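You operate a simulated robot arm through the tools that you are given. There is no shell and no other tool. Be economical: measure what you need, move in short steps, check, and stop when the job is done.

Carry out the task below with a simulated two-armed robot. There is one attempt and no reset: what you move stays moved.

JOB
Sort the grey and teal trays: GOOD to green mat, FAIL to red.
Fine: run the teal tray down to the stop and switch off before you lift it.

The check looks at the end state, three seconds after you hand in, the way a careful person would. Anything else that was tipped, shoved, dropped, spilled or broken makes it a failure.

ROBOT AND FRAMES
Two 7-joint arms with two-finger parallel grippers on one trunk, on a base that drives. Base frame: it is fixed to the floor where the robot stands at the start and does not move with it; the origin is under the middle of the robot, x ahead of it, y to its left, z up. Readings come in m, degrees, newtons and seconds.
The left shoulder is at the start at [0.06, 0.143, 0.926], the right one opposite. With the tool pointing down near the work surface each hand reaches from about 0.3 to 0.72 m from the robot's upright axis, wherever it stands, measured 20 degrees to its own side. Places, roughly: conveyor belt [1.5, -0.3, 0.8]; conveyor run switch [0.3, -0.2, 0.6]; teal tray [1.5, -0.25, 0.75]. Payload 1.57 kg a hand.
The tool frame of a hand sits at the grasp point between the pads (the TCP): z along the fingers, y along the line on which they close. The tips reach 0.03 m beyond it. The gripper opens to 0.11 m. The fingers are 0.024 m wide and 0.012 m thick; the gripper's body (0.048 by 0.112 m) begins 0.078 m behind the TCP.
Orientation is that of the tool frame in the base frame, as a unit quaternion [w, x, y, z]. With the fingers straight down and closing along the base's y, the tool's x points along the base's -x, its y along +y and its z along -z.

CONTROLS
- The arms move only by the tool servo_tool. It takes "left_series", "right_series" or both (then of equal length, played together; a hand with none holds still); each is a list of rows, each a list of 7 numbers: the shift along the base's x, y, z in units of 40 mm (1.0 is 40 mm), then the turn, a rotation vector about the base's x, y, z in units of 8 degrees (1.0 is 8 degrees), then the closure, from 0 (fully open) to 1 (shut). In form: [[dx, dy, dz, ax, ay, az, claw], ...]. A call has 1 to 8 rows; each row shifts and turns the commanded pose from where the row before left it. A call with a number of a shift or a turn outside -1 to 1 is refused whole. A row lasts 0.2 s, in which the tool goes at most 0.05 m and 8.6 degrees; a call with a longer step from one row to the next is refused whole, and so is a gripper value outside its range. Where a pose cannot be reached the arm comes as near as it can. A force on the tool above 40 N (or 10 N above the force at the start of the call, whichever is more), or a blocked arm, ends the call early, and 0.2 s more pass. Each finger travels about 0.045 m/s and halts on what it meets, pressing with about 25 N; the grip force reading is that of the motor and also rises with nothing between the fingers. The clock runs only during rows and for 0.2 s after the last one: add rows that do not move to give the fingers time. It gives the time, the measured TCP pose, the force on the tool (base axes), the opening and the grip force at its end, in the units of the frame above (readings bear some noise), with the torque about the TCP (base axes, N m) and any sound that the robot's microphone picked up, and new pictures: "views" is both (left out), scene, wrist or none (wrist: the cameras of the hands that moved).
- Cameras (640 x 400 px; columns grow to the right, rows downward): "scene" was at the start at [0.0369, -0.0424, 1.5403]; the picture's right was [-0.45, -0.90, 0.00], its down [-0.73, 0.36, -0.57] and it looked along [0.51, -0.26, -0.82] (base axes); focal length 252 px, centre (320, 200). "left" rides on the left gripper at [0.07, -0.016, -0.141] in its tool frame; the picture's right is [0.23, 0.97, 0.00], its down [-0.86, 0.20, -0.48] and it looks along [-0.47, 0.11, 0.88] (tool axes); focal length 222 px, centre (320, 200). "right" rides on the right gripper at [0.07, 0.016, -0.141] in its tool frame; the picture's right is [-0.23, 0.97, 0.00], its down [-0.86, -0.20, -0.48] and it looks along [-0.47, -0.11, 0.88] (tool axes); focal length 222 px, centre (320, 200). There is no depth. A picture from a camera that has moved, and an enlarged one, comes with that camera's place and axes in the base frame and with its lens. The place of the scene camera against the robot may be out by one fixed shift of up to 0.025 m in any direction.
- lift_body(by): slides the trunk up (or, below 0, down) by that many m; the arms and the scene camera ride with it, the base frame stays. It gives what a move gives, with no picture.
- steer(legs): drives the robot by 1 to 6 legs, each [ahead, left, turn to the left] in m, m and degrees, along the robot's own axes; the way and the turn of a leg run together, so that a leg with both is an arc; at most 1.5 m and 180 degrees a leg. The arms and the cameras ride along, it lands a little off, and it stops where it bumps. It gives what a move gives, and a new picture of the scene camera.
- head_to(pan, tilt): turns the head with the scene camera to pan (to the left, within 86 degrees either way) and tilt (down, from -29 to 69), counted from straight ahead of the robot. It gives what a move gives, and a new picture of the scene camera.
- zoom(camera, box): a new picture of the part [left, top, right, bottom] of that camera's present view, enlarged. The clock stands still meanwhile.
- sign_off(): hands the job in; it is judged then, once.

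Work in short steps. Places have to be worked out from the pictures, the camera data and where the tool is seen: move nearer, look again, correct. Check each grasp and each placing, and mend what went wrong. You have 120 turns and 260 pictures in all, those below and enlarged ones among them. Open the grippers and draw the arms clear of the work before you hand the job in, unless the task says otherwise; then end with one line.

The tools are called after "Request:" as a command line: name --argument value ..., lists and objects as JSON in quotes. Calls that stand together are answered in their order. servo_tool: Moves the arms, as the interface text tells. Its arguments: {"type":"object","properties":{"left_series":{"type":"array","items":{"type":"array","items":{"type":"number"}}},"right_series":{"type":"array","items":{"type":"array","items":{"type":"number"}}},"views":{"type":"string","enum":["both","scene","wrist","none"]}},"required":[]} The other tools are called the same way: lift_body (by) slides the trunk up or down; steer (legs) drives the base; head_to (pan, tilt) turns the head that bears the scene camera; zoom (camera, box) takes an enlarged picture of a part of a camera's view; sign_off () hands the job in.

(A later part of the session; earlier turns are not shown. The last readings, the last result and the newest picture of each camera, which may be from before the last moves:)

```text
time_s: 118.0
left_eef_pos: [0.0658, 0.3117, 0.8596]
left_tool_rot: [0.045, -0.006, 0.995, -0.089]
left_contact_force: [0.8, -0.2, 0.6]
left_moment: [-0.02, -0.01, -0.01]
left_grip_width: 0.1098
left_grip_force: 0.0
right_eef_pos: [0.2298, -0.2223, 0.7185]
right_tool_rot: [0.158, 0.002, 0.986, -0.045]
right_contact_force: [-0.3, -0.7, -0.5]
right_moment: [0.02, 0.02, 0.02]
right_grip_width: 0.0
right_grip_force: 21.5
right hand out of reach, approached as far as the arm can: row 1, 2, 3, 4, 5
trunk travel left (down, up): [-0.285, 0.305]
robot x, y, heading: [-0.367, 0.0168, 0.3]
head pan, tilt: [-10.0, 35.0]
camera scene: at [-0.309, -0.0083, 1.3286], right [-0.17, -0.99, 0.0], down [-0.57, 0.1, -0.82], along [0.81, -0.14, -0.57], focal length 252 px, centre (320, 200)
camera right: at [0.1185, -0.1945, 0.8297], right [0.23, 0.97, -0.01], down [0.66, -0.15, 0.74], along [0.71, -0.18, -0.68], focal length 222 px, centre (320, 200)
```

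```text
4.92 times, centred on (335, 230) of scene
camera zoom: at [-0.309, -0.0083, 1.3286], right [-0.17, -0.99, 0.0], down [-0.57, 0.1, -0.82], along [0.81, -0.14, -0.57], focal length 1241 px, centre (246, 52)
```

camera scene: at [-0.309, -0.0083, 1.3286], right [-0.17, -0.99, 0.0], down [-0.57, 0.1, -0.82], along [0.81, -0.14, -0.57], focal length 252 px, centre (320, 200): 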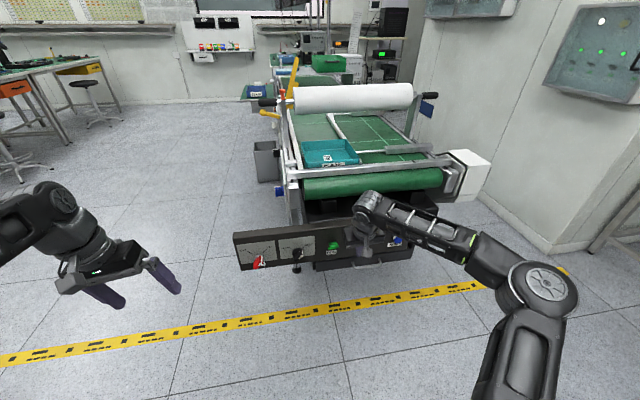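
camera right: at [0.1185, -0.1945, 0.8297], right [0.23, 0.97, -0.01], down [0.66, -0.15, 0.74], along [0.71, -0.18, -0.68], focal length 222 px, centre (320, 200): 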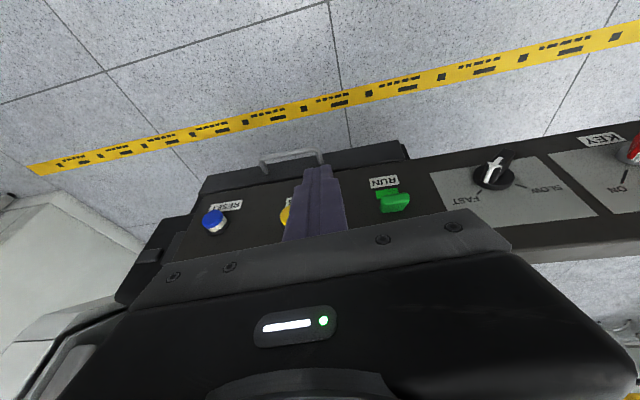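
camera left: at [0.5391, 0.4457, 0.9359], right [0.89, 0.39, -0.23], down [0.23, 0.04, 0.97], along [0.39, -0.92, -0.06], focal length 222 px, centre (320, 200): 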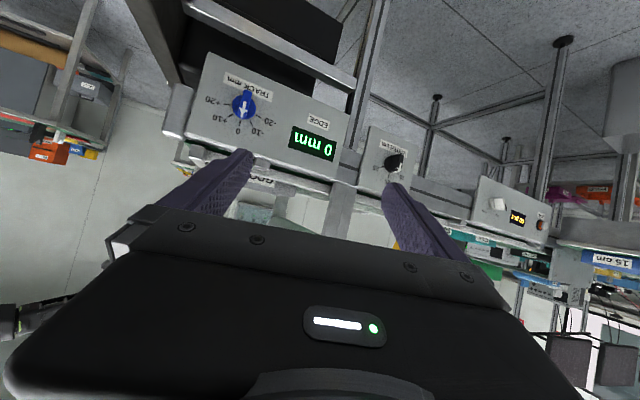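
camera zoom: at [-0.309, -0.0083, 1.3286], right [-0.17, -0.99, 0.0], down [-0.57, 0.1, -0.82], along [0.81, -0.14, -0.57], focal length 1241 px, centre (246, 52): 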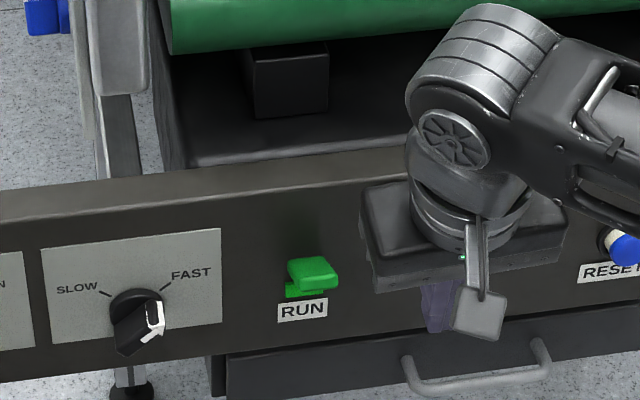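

At this steep angle the arm is limited; I go back to ~45° pitch, place the tips above and further over the lever, then press down.

Request:
servo_tool --right_series '[[0, 0, 0.3, 0, -1, 0, 1], [0, 0.4, 0.3, 0, -1, 0, 1], [0, 0.6, 0, 0, -1, 0, 1], [0.3, 0.6, 0, 0, 0, 0, 1], [0.5, 0, 0, 0, 0, 0, 1], [0.5, 0, 0, 0, 0, 0, 1]]' --views "both"

Request:
zoom --camera "right" --box '[220, 80, 460, 230]'

```text
time_s: 119.4
left_eef_pos: [0.0673, 0.3124, 0.86]
left_tool_rot: [0.045, -0.005, 0.995, -0.088]
left_contact_force: [-0.1, -0.4, 0.2]
left_moment: [0.01, 0.01, 0.01]
left_grip_width: 0.1099
left_grip_force: 0.1
right_eef_pos: [0.2682, -0.1622, 0.7425]
right_tool_rot: [0.36, 0.012, 0.932, -0.043]
right_contact_force: [0.3, 0.4, 0.3]
right_moment: [0.0, 0.01, 0.03]
right_grip_width: 0.0
right_grip_force: 21.5
right hand out of reach, approached as far as the arm can: row 6
trunk travel left (down, up): [-0.285, 0.305]
robot x, y, heading: [-0.3705, 0.0155, 0.3]
head pan, tilt: [-10.0, 35.0]
camera scene: at [-0.3092, -0.0082, 1.3286], right [-0.17, -0.99, 0.0], down [-0.57, 0.1, -0.82], along [0.81, -0.14, -0.57], focal length 252 px, centre (320, 200)
camera right: at [0.1226, -0.1336, 0.7999], right [0.22, 0.97, 0.08], down [0.3, -0.15, 0.94], along [0.93, -0.18, -0.33], focal length 222 px, centre (320, 200)
```

scene: 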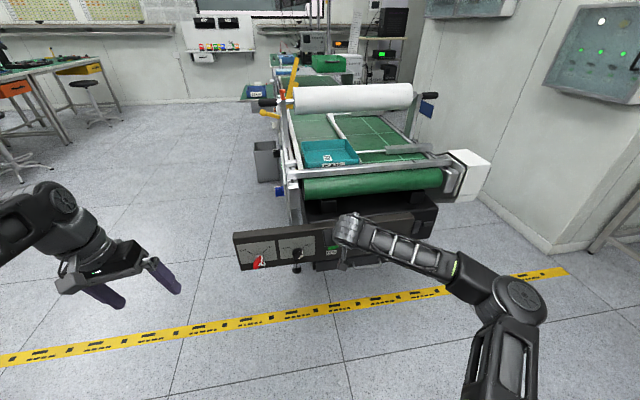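
right: 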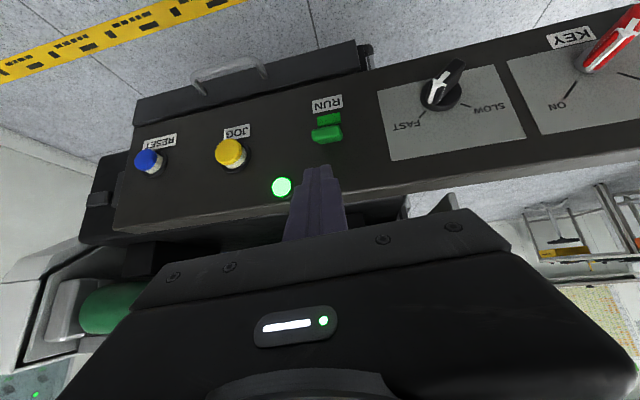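

```text
2.67 times, centred on (340, 155) of right
camera zoom: at [0.1226, -0.1336, 0.7999], right [0.22, 0.97, 0.08], down [0.3, -0.15, 0.94], along [0.93, -0.18, -0.33], focal length 592 px, centre (267, 320)
```

zoom: 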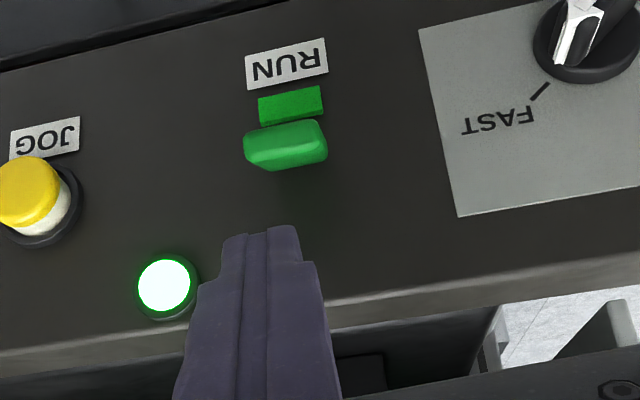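

Advance 36 mm while lowering, then continue pressing down on the lever.

Request:
servo_tool --right_series '[[0.5, 0.1, -0.3, 0, 0, 0, 1], [0.5, 0, -0.2, 0, 0, 0, 1], [0, 0, 0, 0, 0, 0, 1]]' --views "wrist"

Request:
zoom --camera "right" --box '[220, 80, 460, 230]'

```text
time_s: 120.2
left_eef_pos: [0.0679, 0.3126, 0.859]
left_tool_rot: [0.045, -0.005, 0.995, -0.088]
left_contact_force: [0.6, -0.2, 0.3]
left_moment: [0.0, -0.03, -0.01]
left_grip_width: 0.1101
left_grip_force: 0.1
right_eef_pos: [0.2925, -0.1743, 0.7265]
right_tool_rot: [0.359, 0.013, 0.932, -0.044]
right_contact_force: [-1.0, -0.5, 0.1]
right_moment: [0.03, 0.02, -0.01]
right_grip_width: 0.0
right_grip_force: 21.3
right hand out of reach, approached as far as the arm can: row 1, 2
trunk travel left (down, up): [-0.285, 0.305]
robot x, y, heading: [-0.3692, 0.017, 0.4]
head pan, tilt: [-10.0, 35.0]
camera right: at [0.1457, -0.1473, 0.7825], right [0.22, 0.97, 0.08], down [0.3, -0.15, 0.94], along [0.93, -0.18, -0.33], focal length 222 px, centre (320, 200)
```

right: 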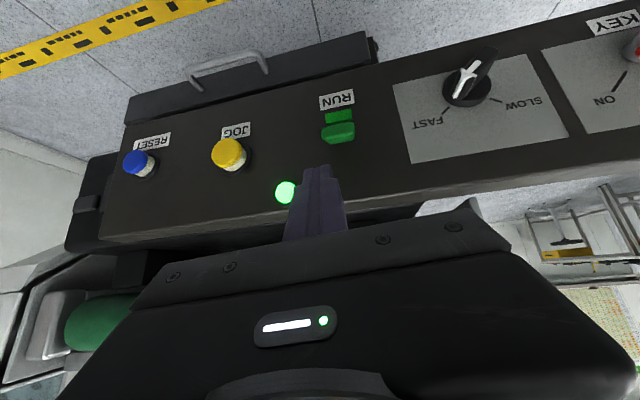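

```text
2.67 times, centred on (340, 155) of right
camera zoom: at [0.1457, -0.1473, 0.7825], right [0.22, 0.97, 0.08], down [0.3, -0.15, 0.94], along [0.93, -0.18, -0.33], focal length 592 px, centre (267, 320)
```

zoom: 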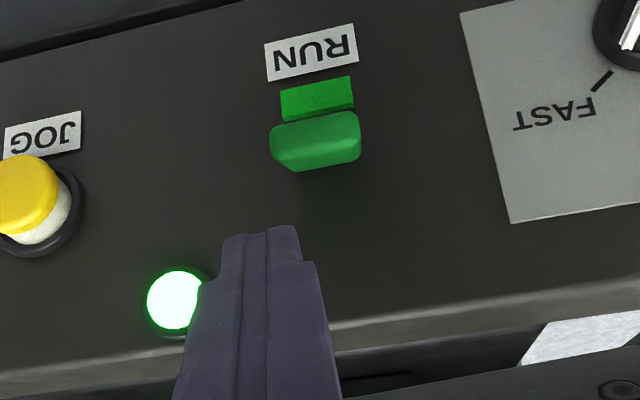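

The arm is at a lateral limit; I retract slightly, strafe the robot 0.1 m left and re-approach.

Request:
servo_tool --right_series '[[-0.8, 0, 0.2, 0, 0, 0, 1], [-0.8, 0, 0, 0, 0, 0, 1]]' --views "none"

Request:
steer --legs '[[0, 0.1, 0]]'

Request:
servo_tool --right_series '[[0.4, -0.8, 0, 0, 0, 0, 1], [0.6, -0.8, 0, 0, 0, 0, 1], [0.6, -0.4, -0.2, 0, 0, 0, 1], [0.6, 0, -0.2, 0, 0, 0, 1], [0, 0, 0, 0, 0, 0, 1]]' --views "both"

Request:
zoom --camera "right" --box '[220, 80, 460, 230]'

```text
time_s: 120.8
left_eef_pos: [0.0676, 0.3116, 0.859]
left_tool_rot: [0.045, -0.006, 0.995, -0.089]
left_contact_force: [-0.3, -0.6, 0.9]
left_moment: [0.0, -0.02, -0.03]
left_grip_width: 0.1097
left_grip_force: 0.0
right_eef_pos: [0.2273, -0.1762, 0.7327]
right_tool_rot: [0.358, 0.013, 0.933, -0.044]
right_contact_force: [-0.5, 0.6, 0.0]
right_moment: [-0.01, -0.03, 0.03]
right_grip_width: 0.0
right_grip_force: 20.7
trunk travel left (down, up): [-0.285, 0.305]
robot x, y, heading: [-0.3648, 0.0154, 0.2]
head pan, tilt: [-10.0, 35.0]
```

```text
time_s: 121.9
left_eef_pos: [0.0678, 0.4105, 0.86]
left_tool_rot: [0.045, -0.006, 0.995, -0.088]
left_contact_force: [-0.5, 0.5, 0.0]
left_moment: [-0.01, 0.01, 0.01]
left_grip_width: 0.11
left_grip_force: 0.2
right_eef_pos: [0.2251, -0.0792, 0.7331]
right_tool_rot: [0.358, 0.013, 0.932, -0.045]
right_contact_force: [0.9, -0.5, 0.8]
right_moment: [-0.02, 0.03, -0.03]
right_grip_width: 0.0003
right_grip_force: 21.7
trunk travel left (down, up): [-0.285, 0.305]
robot x, y, heading: [-0.371, 0.114, 0.2]
head pan, tilt: [-10.0, 35.0]
camera scene: at [-0.3093, 0.0906, 1.3286], right [-0.17, -0.99, 0.0], down [-0.57, 0.1, -0.82], along [0.81, -0.14, -0.57], focal length 252 px, centre (320, 200)
```

scene: 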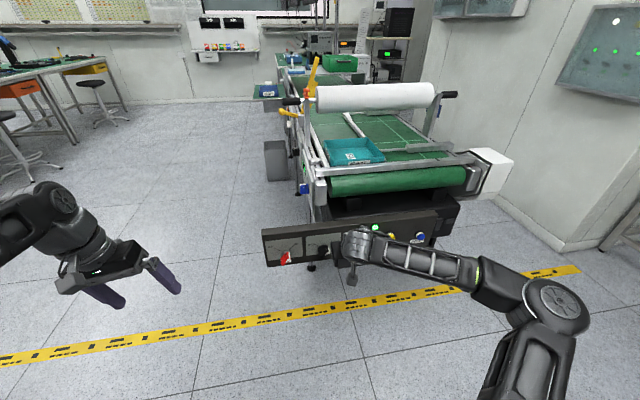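

```text
time_s: 123.1
left_eef_pos: [0.0681, 0.4093, 0.859]
left_tool_rot: [0.045, -0.006, 0.995, -0.088]
left_contact_force: [0.8, 0.5, 0.0]
left_moment: [-0.02, -0.04, 0.0]
left_grip_width: 0.1099
left_grip_force: 0.1
right_eef_pos: [0.3158, -0.1581, 0.7175]
right_tool_rot: [0.358, 0.012, 0.933, -0.044]
right_contact_force: [0.2, 0.0, 0.5]
right_moment: [0.01, -0.02, 0.0]
right_grip_width: 0.0002
right_grip_force: 21.7
trunk travel left (down, up): [-0.285, 0.305]
robot x, y, heading: [-0.3687, 0.1153, 0.2]
head pan, tilt: [-10.0, 35.0]
camera scene: at [-0.3092, 0.0902, 1.3286], right [-0.17, -0.99, 0.0], down [-0.57, 0.1, -0.82], along [0.81, -0.14, -0.57], focal length 252 px, centre (320, 200)
camera right: at [0.1688, -0.13, 0.7744], right [0.22, 0.97, 0.08], down [0.3, -0.15, 0.94], along [0.93, -0.18, -0.33], focal length 222 px, centre (320, 200)
```

scene: 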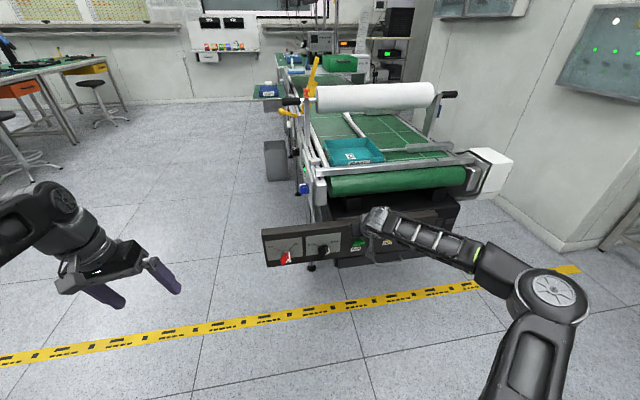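
right: 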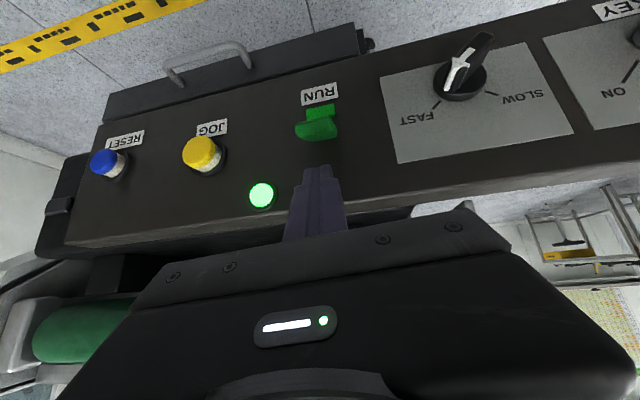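

```text
2.67 times, centred on (340, 155) of right
camera zoom: at [0.1688, -0.13, 0.7744], right [0.22, 0.97, 0.08], down [0.3, -0.15, 0.94], along [0.93, -0.18, -0.33], focal length 592 px, centre (267, 320)
```

zoom: 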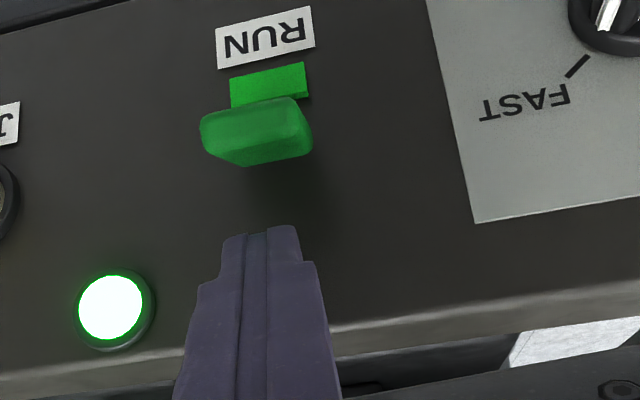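

Reached. Now press down.

Request:
servo_tool --right_series '[[-0.1, 0, -0.4, 0, 0, 0, 1], [0, 0, -0.4, 0, 0, 0, 1], [0, 0, -0.4, 0, 0, 0, 1], [0, 0, -0.3, 0, 0, 0, 1]]' --views "both"

Request:
zoom --camera "right" --box '[220, 80, 460, 230]'

```text
time_s: 124.1
left_eef_pos: [0.067, 0.4108, 0.8589]
left_tool_rot: [0.045, -0.005, 0.995, -0.089]
left_contact_force: [-0.3, -1.5, 0.4]
left_moment: [-0.01, 0.02, 0.03]
left_grip_width: 0.1101
left_grip_force: 0.1
right_eef_pos: [0.3116, -0.1592, 0.6583]
right_tool_rot: [0.36, 0.011, 0.932, -0.043]
right_contact_force: [-2.6, -0.7, 5.7]
right_moment: [0.03, 0.03, 0.04]
right_grip_width: 0.0
right_grip_force: 20.9
trunk travel left (down, up): [-0.285, 0.305]
robot x, y, heading: [-0.3714, 0.1142, 0.4]
head pan, tilt: [-10.0, 35.0]
heard: click
camera scene: at [-0.31, 0.0904, 1.3287], right [-0.17, -0.99, 0.0], down [-0.56, 0.1, -0.82], along [0.81, -0.14, -0.57], focal length 252 px, centre (320, 200)
camera right: at [0.1647, -0.1302, 0.714], right [0.22, 0.97, 0.08], down [0.3, -0.15, 0.94], along [0.93, -0.18, -0.33], focal length 222 px, centre (320, 200)
```

scene: 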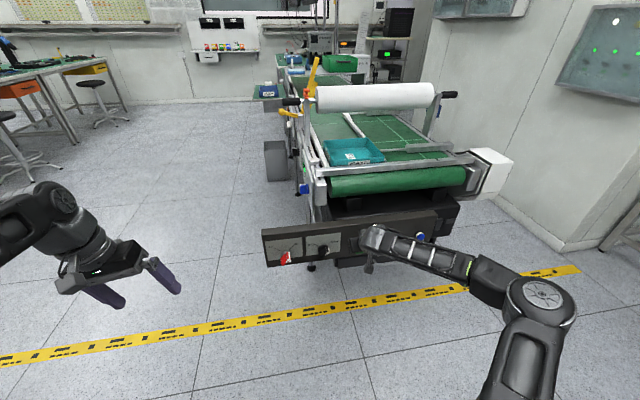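
right: 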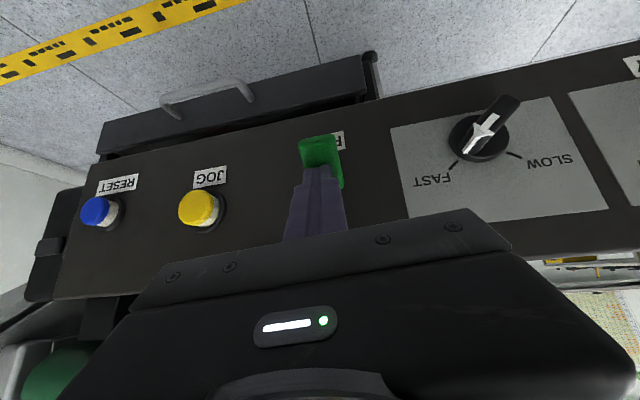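

```text
2.67 times, centred on (340, 155) of right
camera zoom: at [0.1647, -0.1302, 0.714], right [0.22, 0.97, 0.08], down [0.3, -0.15, 0.94], along [0.93, -0.18, -0.33], focal length 592 px, centre (267, 320)
```

zoom: 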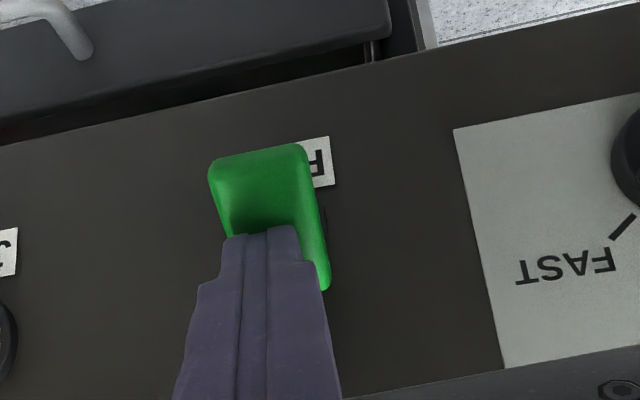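

Click — lever is down. Back out, raise, and verify the lamp and the tray.

Request:
servo_tool --right_series '[[-0.4, 0, 0.5, 0, 0, 0, 1], [-0.8, 0, 0.6, 0, 0, 0, 1], [-0.8, -0.3, 0.6, 0, 1, 0, 1], [-0.8, -0.3, 0, 0, 1, 0, 0.8], [0, -0.3, 0, 0, 1, 0, 0.4], [0, 0, 0, 0, 1, 0, 0], [0, 0, 0, 0, 1, 0, 0]]' --views "none"

Request:
lift_body --by 0.3

Request:
head_to --pan -15 --tilt 42

Request:
zoom --camera "scene" --box '[220, 90, 460, 240]'

```text
time_s: 125.7
left_eef_pos: [0.0667, 0.4102, 0.8588]
left_tool_rot: [0.045, -0.004, 0.995, -0.088]
left_contact_force: [-0.5, 0.3, 0.2]
left_moment: [0.0, -0.01, -0.01]
left_grip_width: 0.1102
left_grip_force: 0.0
right_eef_pos: [0.1791, -0.2019, 0.7183]
right_tool_rot: [0.02, -0.003, 0.999, -0.045]
right_contact_force: [0.2, 0.3, 0.3]
right_moment: [-0.01, 0.0, -0.01]
right_grip_width: 0.0819
right_grip_force: 0.1
right hand out of reach, approached as far as the arm can: row 7
trunk travel left (down, up): [-0.285, 0.305]
robot x, y, heading: [-0.3706, 0.1125, 0.0]
head pan, tilt: [-10.0, 35.0]
```

```text
time_s: 128.7
left_eef_pos: [0.068, 0.41, 1.1591]
left_tool_rot: [0.046, -0.006, 0.995, -0.089]
left_contact_force: [0.2, 0.1, 0.0]
left_moment: [0.0, -0.02, 0.01]
left_grip_width: 0.11
left_grip_force: 0.0
right_eef_pos: [0.1799, -0.2015, 1.0172]
right_tool_rot: [0.02, -0.003, 0.999, -0.045]
right_contact_force: [-0.1, 0.4, -0.4]
right_moment: [0.02, 0.0, -0.01]
right_grip_width: 0.1101
right_grip_force: 0.0
trunk travel left (down, up): [-0.585, 0.005]
robot x, y, heading: [-0.3682, 0.1147, 0.0]
head pan, tilt: [-10.0, 35.0]
```

```text
time_s: 129.4
left_eef_pos: [0.067, 0.4103, 1.1587]
left_tool_rot: [0.046, -0.005, 0.995, -0.088]
left_contact_force: [-0.9, 0.8, 0.1]
left_moment: [0.0, 0.0, 0.0]
left_grip_width: 0.11
left_grip_force: 0.1
right_eef_pos: [0.1791, -0.2014, 1.017]
right_tool_rot: [0.02, -0.003, 0.999, -0.045]
right_contact_force: [0.0, -1.0, 0.9]
right_moment: [-0.01, 0.0, 0.0]
right_grip_width: 0.1102
right_grip_force: 0.1
trunk travel left (down, up): [-0.585, 0.005]
robot x, y, heading: [-0.3692, 0.1146, -0.1]
head pan, tilt: [-15.0, 42.0]
camera scene: at [-0.3152, 0.0839, 1.6181], right [-0.26, -0.97, 0.0], down [-0.65, 0.17, -0.74], along [0.72, -0.19, -0.67], focal length 252 px, centre (320, 200)
```

scene: 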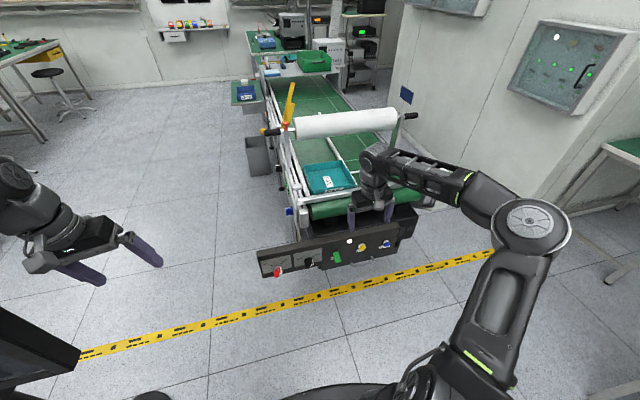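

```text
2.67 times, centred on (340, 165) of scene
camera zoom: at [-0.3152, 0.0839, 1.6181], right [-0.26, -0.97, 0.0], down [-0.65, 0.17, -0.74], along [0.72, -0.19, -0.67], focal length 672 px, centre (267, 293)
```

zoom: 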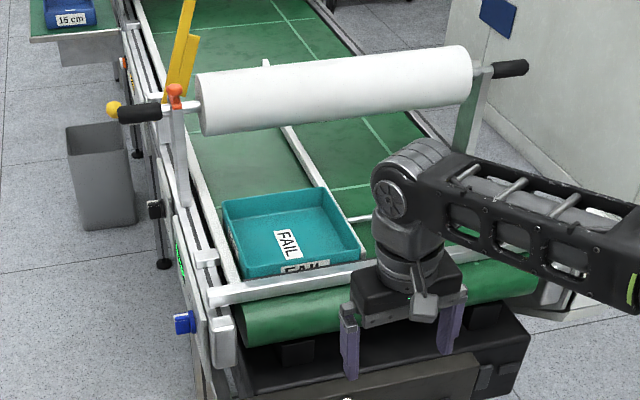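

Lamp is white (off) and the teal tray rests at the stop. I raise and yaw the hand 90°, then drive to the pick position used before.

Request:
servo_tool --right_series '[[0, 0, 0.6, 0, 0, 1, 0], [0, 0, 0.6, 0, 0, 1, 0], [0, 0, 0, 0, 0, 1, 0], [0, 0, 0, 0, 0, 1, 0], [0.2, 0, 0, 0, 0, 1, 0], [0.3, 0, 0, 0, 0, 1, 0], [0.3, 0, 0, 0, 0, 1, 0], [0.3, 0, 0, 0, 0, 1, 0]]' --views "none"

Request:
servo_tool --right_series '[[0.4, 0, 0, 0, 0, 1, 0], [0.4, 0, 0, 0, 0, 1, 0], [0.4, 0, 0, 0, 0, 1, 0], [0, 0, 0, 0, 0, 0.25, 0]]' --views "none"

Request:
steer --legs '[[0.36, -0.112, 0]]'

```text
time_s: 131.2
left_eef_pos: [0.0687, 0.4104, 1.1589]
left_tool_rot: [0.046, -0.006, 0.995, -0.089]
left_contact_force: [-0.5, 0.1, -1.0]
left_moment: [0.0, 0.01, 0.0]
left_grip_width: 0.1099
left_grip_force: 0.1
right_eef_pos: [0.202, -0.2079, 1.0568]
right_tool_rot: [0.043, -0.533, 0.845, -0.027]
right_contact_force: [0.7, 0.6, 0.7]
right_moment: [-0.01, 0.0, 0.04]
right_grip_width: 0.1102
right_grip_force: 0.0
right hand out of reach, approached as far as the arm can: row 2, 7, 8
trunk travel left (down, up): [-0.585, 0.005]
robot x, y, heading: [-0.3721, 0.1128, 0.0]
head pan, tilt: [-15.0, 42.0]
```

```text
time_s: 132.2
left_eef_pos: [0.068, 0.4115, 1.1588]
left_tool_rot: [0.045, -0.006, 0.995, -0.088]
left_contact_force: [0.0, 0.0, 0.0]
left_moment: [0.0, -0.02, 0.01]
left_grip_width: 0.1101
left_grip_force: 0.0
right_eef_pos: [0.2127, -0.2168, 1.041]
right_tool_rot: [-0.049, 0.709, -0.703, 0.018]
right_contact_force: [0.1, -0.4, -0.4]
right_moment: [0.01, 0.01, -0.03]
right_grip_width: 0.1101
right_grip_force: 0.0
right hand out of reach, approached as far as the arm can: row 1, 2, 3
trunk travel left (down, up): [-0.585, 0.005]
robot x, y, heading: [-0.3716, 0.1165, 0.1]
head pan, tilt: [-15.0, 42.0]
```

```text
time_s: 134.6
left_eef_pos: [0.429, 0.3003, 1.1597]
left_tool_rot: [0.045, -0.006, 0.995, -0.089]
left_contact_force: [-0.4, -0.1, -0.1]
left_moment: [0.02, 0.03, 0.01]
left_grip_width: 0.11
left_grip_force: 0.1
right_eef_pos: [0.5733, -0.3269, 1.0404]
right_tool_rot: [-0.047, 0.709, -0.703, 0.018]
right_contact_force: [0.7, -1.1, 0.1]
right_moment: [0.04, 0.04, 0.01]
right_grip_width: 0.1101
right_grip_force: 0.1
trunk travel left (down, up): [-0.585, 0.005]
robot x, y, heading: [-0.0049, 0.0069, 0.2]
head pan, tilt: [-15.0, 42.0]
camera scene: at [0.046, -0.0273, 1.618], right [-0.25, -0.97, 0.0], down [-0.65, 0.17, -0.74], along [0.72, -0.19, -0.67], focal length 252 px, centre (320, 200)
```

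scene: 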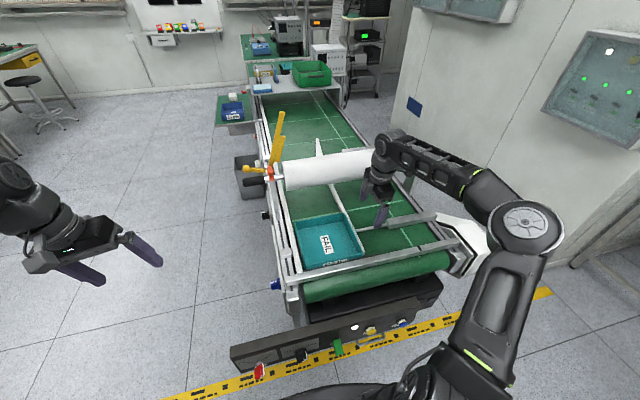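

I straighten the tool and move above the teal tray's back wall.

Request:
servo_tool --right_series '[[0.4, 0.6, 0, -0.3, 0.6, 0, 0], [0.4, 0.6, 0, 0, 0, 0, 0], [0.4, 0.6, 0, 0, 0, 0, 0], [0.4, 0.7, -0.5, 0, 0, 0, 0], [0.5, 0.6, -0.7, 0, 0, 0, 0], [0, 0, -0.6, 0, 0, 0, 0]]' --views "both"

Request:
zoom --camera "scene" --box '[240, 170, 400, 270]'

```text
time_s: 136.0
left_eef_pos: [0.427, 0.2995, 1.1588]
left_tool_rot: [0.045, -0.006, 0.995, -0.089]
left_contact_force: [-0.7, 0.7, 0.0]
left_moment: [0.01, 0.01, 0.0]
left_grip_width: 0.1101
left_grip_force: 0.0
right_eef_pos: [0.5396, -0.2505, 0.9279]
right_tool_rot: [-0.003, 0.709, -0.705, 0.003]
right_contact_force: [-0.1, 0.7, 0.3]
right_moment: [0.0, -0.03, -0.03]
right_grip_width: 0.1098
right_grip_force: 0.1
right hand out of reach, approached as far as the arm can: row 1, 2, 3, 4, 5
trunk travel left (down, up): [-0.585, 0.005]
robot x, y, heading: [-0.0085, 0.0075, 0.2]
head pan, tilt: [-15.0, 42.0]
camera scene: at [0.0451, -0.0272, 1.6181], right [-0.25, -0.97, 0.0], down [-0.65, 0.17, -0.74], along [0.72, -0.19, -0.67], focal length 252 px, centre (320, 200)
camera right: at [0.5205, -0.3195, 1.0692], right [-0.98, 0.22, -0.01], down [0.19, 0.86, 0.48], along [0.11, 0.47, -0.88], focal length 222 px, centre (320, 200)
```

scene: 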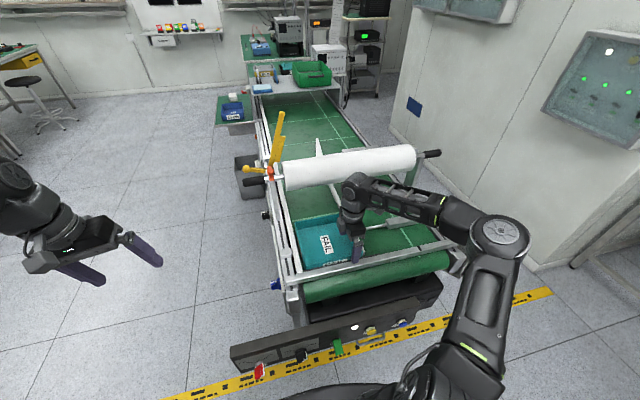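
right: 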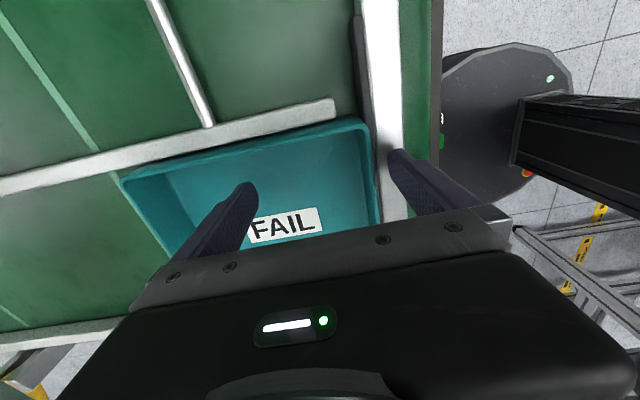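

```text
4.00 times, centred on (320, 220) of scene
camera zoom: at [0.0451, -0.0272, 1.6181], right [-0.25, -0.97, 0.0], down [-0.65, 0.17, -0.74], along [0.72, -0.19, -0.67], focal length 1008 px, centre (320, 120)
```

zoom: 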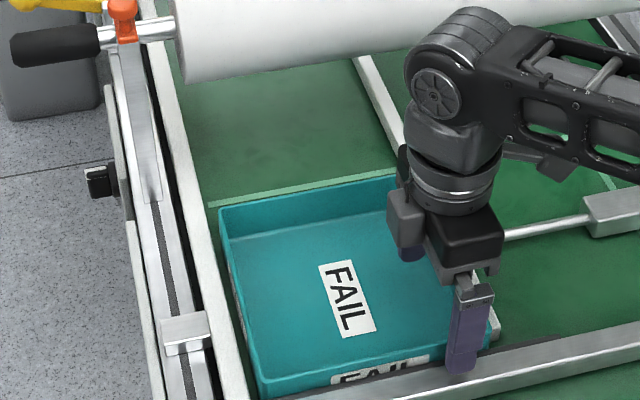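

The move fell short and low (no contact). Raise straight up first.

Request:
servo_tool --right_series '[[0, 0, 0.8, 0, 0, 0, 0], [0, 0, 0.8, 0, 0, 0, 0], [0.5, 0, 0.4, 0, 0, 0, 0], [0.5, 0.3, 0, 0, 0, 0, 0], [0.5, 0.3, 0, 0, 0, 0, 0], [0.5, 0.3, 0, 0, 0, 0, 0]]' --views "both"

```text
time_s: 137.4
left_eef_pos: [0.4277, 0.2991, 1.1588]
left_tool_rot: [0.045, -0.006, 0.995, -0.088]
left_contact_force: [0.0, 0.2, -0.5]
left_moment: [-0.04, 0.01, 0.01]
left_grip_width: 0.11
left_grip_force: 0.0
right_eef_pos: [0.533, -0.2571, 0.9842]
right_tool_rot: [-0.005, 0.71, -0.704, 0.003]
right_contact_force: [0.7, 0.3, -0.4]
right_moment: [0.02, 0.0, -0.01]
right_grip_width: 0.1102
right_grip_force: 0.0
right hand out of reach, approached as far as the arm can: row 2, 3, 4, 5, 6
trunk travel left (down, up): [-0.585, 0.005]
robot x, y, heading: [-0.0083, 0.0055, 0.1]
head pan, tilt: [-15.0, 42.0]
camera scene: at [0.0448, -0.0269, 1.6181], right [-0.25, -0.97, 0.0], down [-0.65, 0.17, -0.74], along [0.72, -0.19, -0.67], focal length 252 px, centre (320, 200)
camera right: at [0.5139, -0.3272, 1.1253], right [-0.98, 0.22, -0.01], down [0.19, 0.86, 0.48], along [0.12, 0.47, -0.88], focal length 222 px, centre (320, 200)
```

scene: 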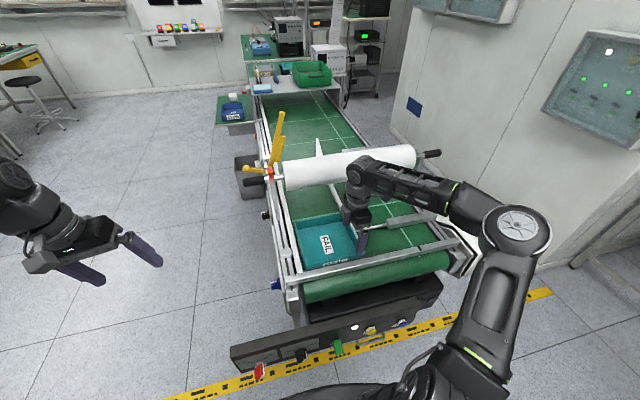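
right: 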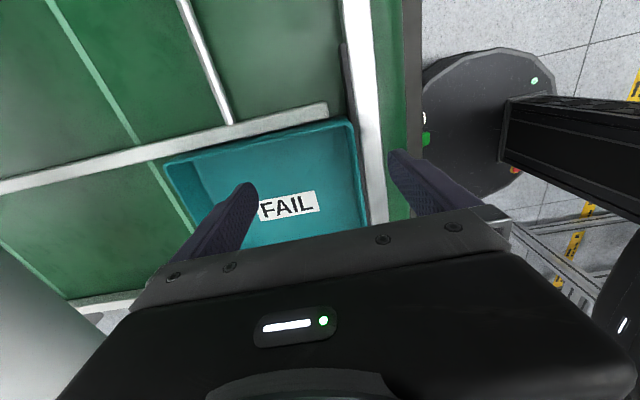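

The elbow is in a different configuration. I return to a neutral pose (yaw 0, right of the belt) as at the first pick.

Request:
servo_tool --right_series '[[0, -0.7, 0.5, 0, 0, -1, 0], [-0.2, -0.7, 0.5, 0, 0, -1, 0], [-0.3, -0.7, 0.5, 0, 0, -1, 0], [-0.3, -0.7, 0.3, 0, 0, -1, 0], [-0.3, -0.5, 0, 0, 0, -1, 0], [0, 0, 0, 0, 0, -1, 0], [0, 0, 0, 0, 0, -1, 0], [0, 0, 0, 0, 0, -1, 0]]' --views "none"

Request:
servo_tool --right_series '[[0, 0, 0, 0, 0, -1, 0], [0, 0, 0, 0, 0, -1, 0], [0, 0, 0, 0, 0, -1, 0], [0, 0, 0, 0, 0, -0.25, 0]]' --views "scene"

```text
time_s: 139.2
left_eef_pos: [0.4279, 0.3001, 1.1591]
left_tool_rot: [0.045, -0.005, 0.995, -0.088]
left_contact_force: [0.3, -0.1, 0.1]
left_moment: [-0.01, -0.02, -0.04]
left_grip_width: 0.1101
left_grip_force: 0.0
right_eef_pos: [0.4899, -0.3887, 1.0562]
right_tool_rot: [0.001, -0.228, 0.974, -0.004]
right_contact_force: [0.3, 0.5, 0.0]
right_moment: [0.01, 0.0, 0.0]
right_grip_width: 0.1101
right_grip_force: 0.0
trunk travel left (down, up): [-0.585, 0.005]
robot x, y, heading: [-0.01, 0.0063, 0.1]
head pan, tilt: [-15.0, 42.0]
```

```text
time_s: 140.2
left_eef_pos: [0.4272, 0.3005, 1.1585]
left_tool_rot: [0.045, -0.007, 0.995, -0.088]
left_contact_force: [0.1, -1.0, -0.8]
left_moment: [-0.02, 0.03, -0.01]
left_grip_width: 0.1099
left_grip_force: 0.0
right_eef_pos: [0.4891, -0.3883, 1.0568]
right_tool_rot: [0.0, -0.003, 1.0, -0.005]
right_contact_force: [0.0, 1.2, -0.1]
right_moment: [0.0, -0.05, 0.01]
right_grip_width: 0.11
right_grip_force: 0.0
trunk travel left (down, up): [-0.585, 0.005]
robot x, y, heading: [-0.0103, 0.0045, 0.4]
head pan, tilt: [-15.0, 42.0]
camera scene: at [0.0449, -0.027, 1.6181], right [-0.25, -0.97, 0.0], down [-0.65, 0.17, -0.74], along [0.72, -0.19, -0.67], focal length 252 px, centre (320, 200)
```

scene: 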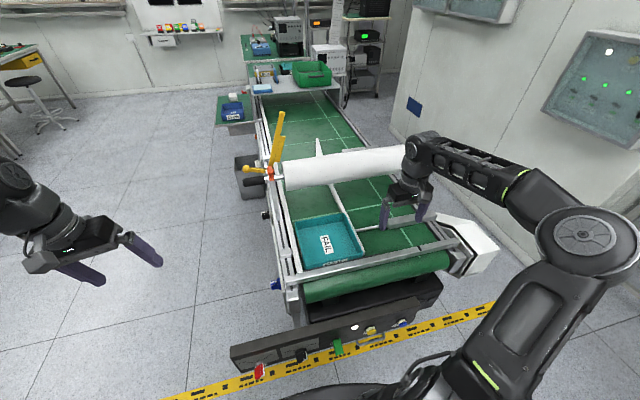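

I retry the earlier approach path from here.

Request:
servo_tool --right_series '[[0.5, 0.5, 0, 0, 0, 0, 0], [0.5, 0.5, 0, 0, 0, 0, 0], [0.5, 0.5, 0, 0, 0, 0, 0], [0.5, 0.5, 0, 0, 0, 0, 0], [0.5, 0, 0, 0, 0, 0, 0], [0.5, 0, 0, 0, 0, 0, 0]]' --views "scene"

```text
time_s: 141.6
left_eef_pos: [0.4274, 0.3, 1.1592]
left_tool_rot: [0.045, -0.006, 0.995, -0.088]
left_contact_force: [-0.3, 0.6, -0.1]
left_moment: [0.01, 0.02, -0.02]
left_grip_width: 0.1099
left_grip_force: 0.0
right_eef_pos: [0.5386, -0.3234, 1.0248]
right_tool_rot: [0.003, -0.004, 1.0, -0.004]
right_contact_force: [0.3, 0.6, 0.0]
right_moment: [0.01, -0.01, -0.01]
right_grip_width: 0.1099
right_grip_force: 0.0
right hand out of reach, approached as far as the arm can: row 2, 3, 4, 5, 6
trunk travel left (down, up): [-0.585, 0.005]
robot x, y, heading: [-0.0086, 0.0052, 0.1]
head pan, tilt: [-15.0, 42.0]
camera scene: at [0.045, -0.027, 1.6181], right [-0.25, -0.97, 0.0], down [-0.65, 0.17, -0.74], along [0.72, -0.19, -0.67], focal length 252 px, centre (320, 200)
```

scene: 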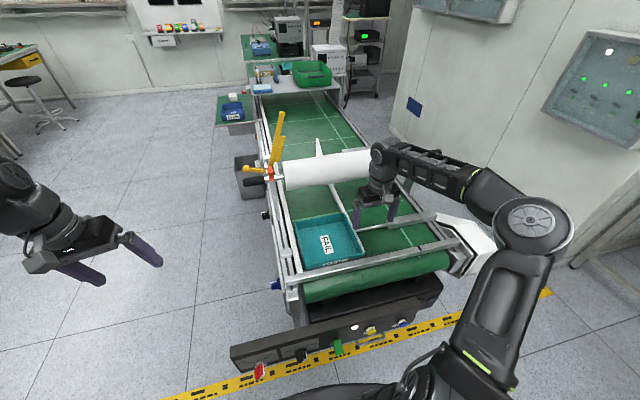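

The elbow swivel now limits reach. I try the opposite yaw (−90°), which also closes along x.

Request:
servo_tool --right_series '[[-0.5, 0, 0.5, 0, 0, -1, 0], [0, 0, 0.3, 0, 0, -1, 0], [0, 0, 0, 0, 0, -1, 0], [0, 0, 0, 0, 0, -1, 0], [0, 0, 0, 0, 0, -1, 0], [0, 0, 0, 0, 0, -1, 0], [0, 0, 0, 0, 0, -1, 0], [0, 0, 0, 0, 0, -1, 0]]' --views "none"

Request:
servo_tool --right_series '[[0, 0, 0, 0, 0, -1, 0], [0, 0, 0, 0, 0, -1, 0], [0, 0, 0, 0, 0, -1, 0], [0, 0, 0, 0, 0, -0.25, 0], [0.5, 0.3, 0, 0, 0, 0, 0], [0.5, 0.3, 0, 0, 0, 0, 0], [0.5, 0.3, 0, 0, 0, 0, 0], [0.5, 0.3, 0, 0, 0, 0, 0]]' --views "scene"

```text
time_s: 143.4
left_eef_pos: [0.4276, 0.3013, 1.1589]
left_tool_rot: [0.044, -0.007, 0.995, -0.088]
left_contact_force: [-0.5, 0.8, -1.1]
left_moment: [-0.03, -0.02, -0.03]
left_grip_width: 0.11
left_grip_force: 0.0
right_eef_pos: [0.5177, -0.3246, 1.0566]
right_tool_rot: [-0.003, 0.528, 0.849, -0.004]
right_contact_force: [0.0, 0.8, -0.6]
right_moment: [0.01, 0.01, 0.04]
right_grip_width: 0.1099
right_grip_force: 0.1
trunk travel left (down, up): [-0.585, 0.005]
robot x, y, heading: [-0.0078, 0.0049, 0.0]
head pan, tilt: [-15.0, 42.0]
```

```text
time_s: 145.2
left_eef_pos: [0.427, 0.2995, 1.1596]
left_tool_rot: [0.045, -0.007, 0.995, -0.088]
left_contact_force: [-0.2, -0.3, -0.7]
left_moment: [-0.03, 0.0, -0.02]
left_grip_width: 0.1098
left_grip_force: 0.0
right_eef_pos: [0.5278, -0.296, 1.0254]
right_tool_rot: [-0.002, 0.704, 0.71, -0.001]
right_contact_force: [0.5, 0.3, -0.2]
right_moment: [0.01, 0.01, 0.01]
right_grip_width: 0.1101
right_grip_force: 0.0
right hand out of reach, approached as far as the arm can: row 5, 6, 7, 8
trunk travel left (down, up): [-0.585, 0.005]
robot x, y, heading: [-0.0077, 0.0022, 0.4]
head pan, tilt: [-15.0, 42.0]
camera scene: at [0.045, -0.027, 1.6181], right [-0.25, -0.97, 0.0], down [-0.65, 0.17, -0.74], along [0.72, -0.19, -0.67], focal length 252 px, centre (320, 200)
```

scene: 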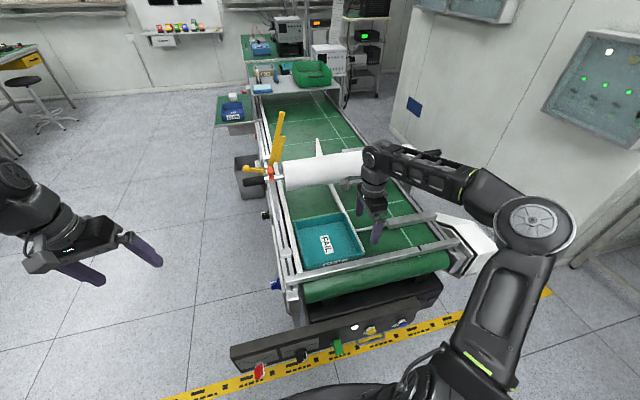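

Same limit, so it's the shoulder/elbow posture. I move the hand out to the right, extend there, and sweep back along the outer boundary to change the elbow posture.

Request:
servo_tool --right_series '[[0, -0.8, 0.5, 0, 0, 1, 0], [0, -0.8, 0.5, 0, 0, 1, 0], [0, -0.8, 0, 0, 0, 1, 0], [0, -0.8, 0, 0, 0, 1, 0], [0, -0.8, 0, 0, 0, 1, 0], [0, -0.8, 0, 0, 0, 1, 0], [0, -0.5, 0, 0, 0, 1, 0], [0, -0.5, 0, 0, 0, 1, 0]]' --views "scene"

```text
time_s: 147.0
left_eef_pos: [0.4276, 0.299, 1.159]
left_tool_rot: [0.044, -0.007, 0.995, -0.088]
left_contact_force: [0.0, 0.1, 0.7]
left_moment: [-0.01, 0.0, 0.0]
left_grip_width: 0.11
left_grip_force: 0.0
right_eef_pos: [0.5014, -0.5287, 1.0533]
right_tool_rot: [0.0, 0.22, 0.976, -0.005]
right_contact_force: [0.0, -0.2, -0.4]
right_moment: [0.01, -0.02, 0.02]
right_grip_width: 0.11
right_grip_force: 0.1
right hand out of reach, approached as far as the arm can: row 2, 5, 6, 7, 8
trunk travel left (down, up): [-0.585, 0.005]
robot x, y, heading: [-0.011, 0.0039, -0.0]
head pan, tilt: [-15.0, 42.0]
camera scene: at [0.0444, -0.0276, 1.6181], right [-0.25, -0.97, 0.0], down [-0.65, 0.17, -0.74], along [0.72, -0.19, -0.67], focal length 252 px, centre (320, 200)
```

scene: 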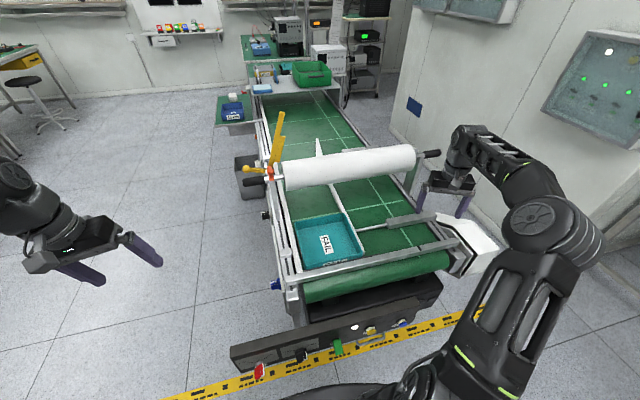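

The arm is now extended. Sweep left along the outer boundary.

Request:
servo_tool --right_series '[[0.3, 0.6, 0, 0, 0, 1, 0], [0.3, 0.6, 0, 0, 0, 1, 0], [0.3, 0.6, 0, 0, 0, 1, 0], [0.3, 0.6, -0.2, 0, 0, 0.25, 0], [0.3, 0.6, -0.2, 0, 0, 0, 0], [0.3, 0.6, 0, 0, 0, 0, 0], [0.3, 0.6, 0, 0, 0, 0, 0], [0.2, 0.4, 0, 0, 0, 0, 0]]' --views "scene"

```text
time_s: 148.8
left_eef_pos: [0.4273, 0.3003, 1.1592]
left_tool_rot: [0.045, -0.006, 0.995, -0.088]
left_contact_force: [-0.1, -0.3, -0.3]
left_moment: [0.03, 0.02, 0.01]
left_grip_width: 0.11
left_grip_force: 0.1
right_eef_pos: [0.5479, -0.3478, 1.0145]
right_tool_rot: [0.002, -0.004, 1.0, -0.004]
right_contact_force: [0.2, 0.0, -0.2]
right_moment: [0.0, -0.01, 0.02]
right_grip_width: 0.11
right_grip_force: 0.0
right hand out of reach, approached as far as the arm can: row 2, 3, 5, 6, 7, 8
trunk travel left (down, up): [-0.585, 0.005]
robot x, y, heading: [-0.008, 0.0044, 0.3]
head pan, tilt: [-15.0, 42.0]
camera scene: at [0.0449, -0.0269, 1.6181], right [-0.25, -0.97, 0.0], down [-0.65, 0.17, -0.74], along [0.72, -0.19, -0.67], focal length 252 px, centre (320, 200)
```

scene: 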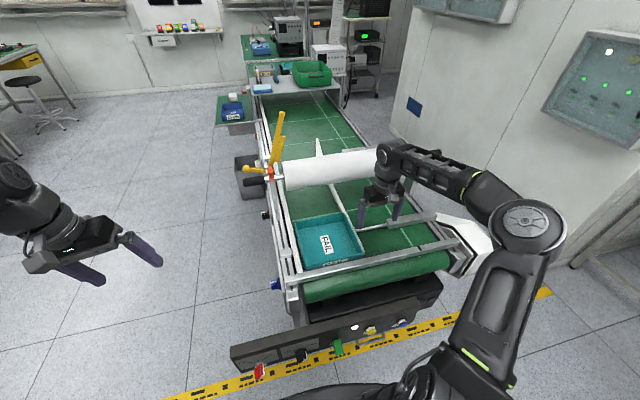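

The right arm stays limited; the left arm is still in its good posture, so I'll pick the teal tray with it. First tuck the right hand in, then back off slightly and strafe right.

Request:
servo_tool --right_series '[[-0.7, -0.4, 0.6, 0, 0, 0, 0], [-0.7, -0.4, 0.5, 0, 0, 0, 0], [-0.7, -0.4, 0.3, 0, 0, 0, 0], [-0.7, -0.4, 0, 0, 0, 0, 0], [-0.7, -0.4, 0, 0, 0, 0, 0]]' --left_series '[[0, 0, 0, 0.7, 0.65, 0, 0], [0, 0, 0, 0.57, 0, 0, 0], [0, 0, 0, 0, 0, 0, 0], [0, 0, 0, 0, 0, 0, 0], [0, 0, 0, 0, 0, 0, 0]]' --views "none"

Request:
steer --legs '[[-0.06, 0, 0], [0, -0.325, 0]]'

Request:
head_to --pan 5 --tilt 50

```text
time_s: 150.0
left_eef_pos: [0.4268, 0.3, 1.1599]
left_tool_rot: [0.001, -0.008, 1.0, -0.001]
left_contact_force: [-0.4, -0.9, 0.3]
left_moment: [-0.03, 0.02, 0.0]
left_grip_width: 0.1097
left_grip_force: 0.1
right_eef_pos: [0.4068, -0.4267, 1.0705]
right_tool_rot: [0.0, -0.005, 1.0, -0.005]
right_contact_force: [0.1, -0.2, 0.7]
right_moment: [-0.01, -0.01, 0.0]
right_grip_width: 0.11
right_grip_force: 0.0
trunk travel left (down, up): [-0.585, 0.005]
robot x, y, heading: [-0.0083, 0.0063, 0.5]
head pan, tilt: [-15.0, 42.0]
```

```text
time_s: 152.7
left_eef_pos: [0.3681, -0.025, 1.16]
left_tool_rot: [0.001, -0.007, 1.0, 0.001]
left_contact_force: [-0.2, -0.7, 0.0]
left_moment: [0.03, -0.06, -0.02]
left_grip_width: 0.1101
left_grip_force: 0.1
right_eef_pos: [0.3485, -0.7536, 1.069]
right_tool_rot: [0.0, -0.004, 1.0, -0.004]
right_contact_force: [-0.5, 0.1, -0.2]
right_moment: [0.03, -0.01, 0.01]
right_grip_width: 0.11
right_grip_force: 0.1
trunk travel left (down, up): [-0.585, 0.005]
robot x, y, heading: [-0.0633, -0.3184, 0.3]
head pan, tilt: [-15.0, 42.0]
camera scene: at [-0.0144, -0.3524, 1.618], right [-0.26, -0.97, 0.0], down [-0.65, 0.17, -0.74], along [0.72, -0.19, -0.67], focal length 252 px, centre (320, 200)
```

scene: 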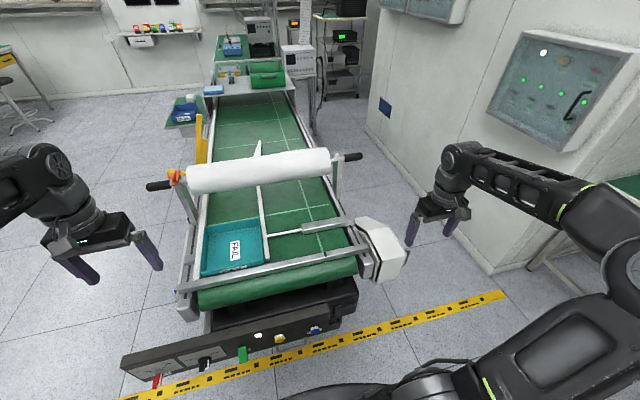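

```text
time_s: 153.5
left_eef_pos: [0.3693, -0.0242, 1.1593]
left_tool_rot: [0.0, -0.007, 1.0, 0.0]
left_contact_force: [-0.5, 0.2, 0.4]
left_moment: [0.0, 0.0, -0.02]
left_grip_width: 0.1098
left_grip_force: 0.1
right_eef_pos: [0.348, -0.7531, 1.0685]
right_tool_rot: [0.0, -0.004, 1.0, -0.005]
right_contact_force: [0.2, 0.3, -1.1]
right_moment: [-0.02, -0.01, -0.01]
right_grip_width: 0.11
right_grip_force: 0.0
trunk travel left (down, up): [-0.585, 0.005]
robot x, y, heading: [-0.0643, -0.3235, 0.3]
head pan, tilt: [5.0, 50.0]
camera scene: at [-0.0185, -0.323, 1.6069], right [0.09, -1.0, 0.0], down [-0.76, -0.07, -0.64], along [0.64, 0.06, -0.77], focal length 252 px, centre (320, 200)
```

scene: 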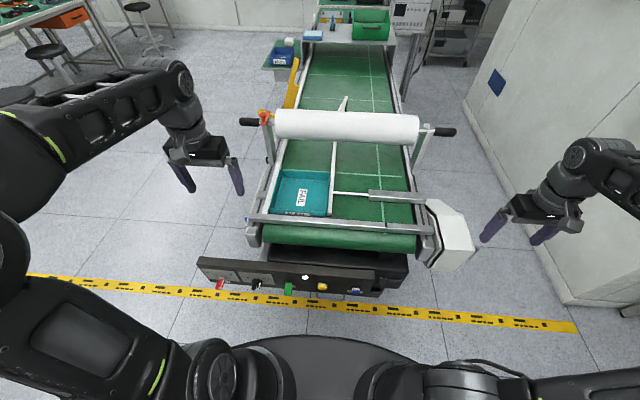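

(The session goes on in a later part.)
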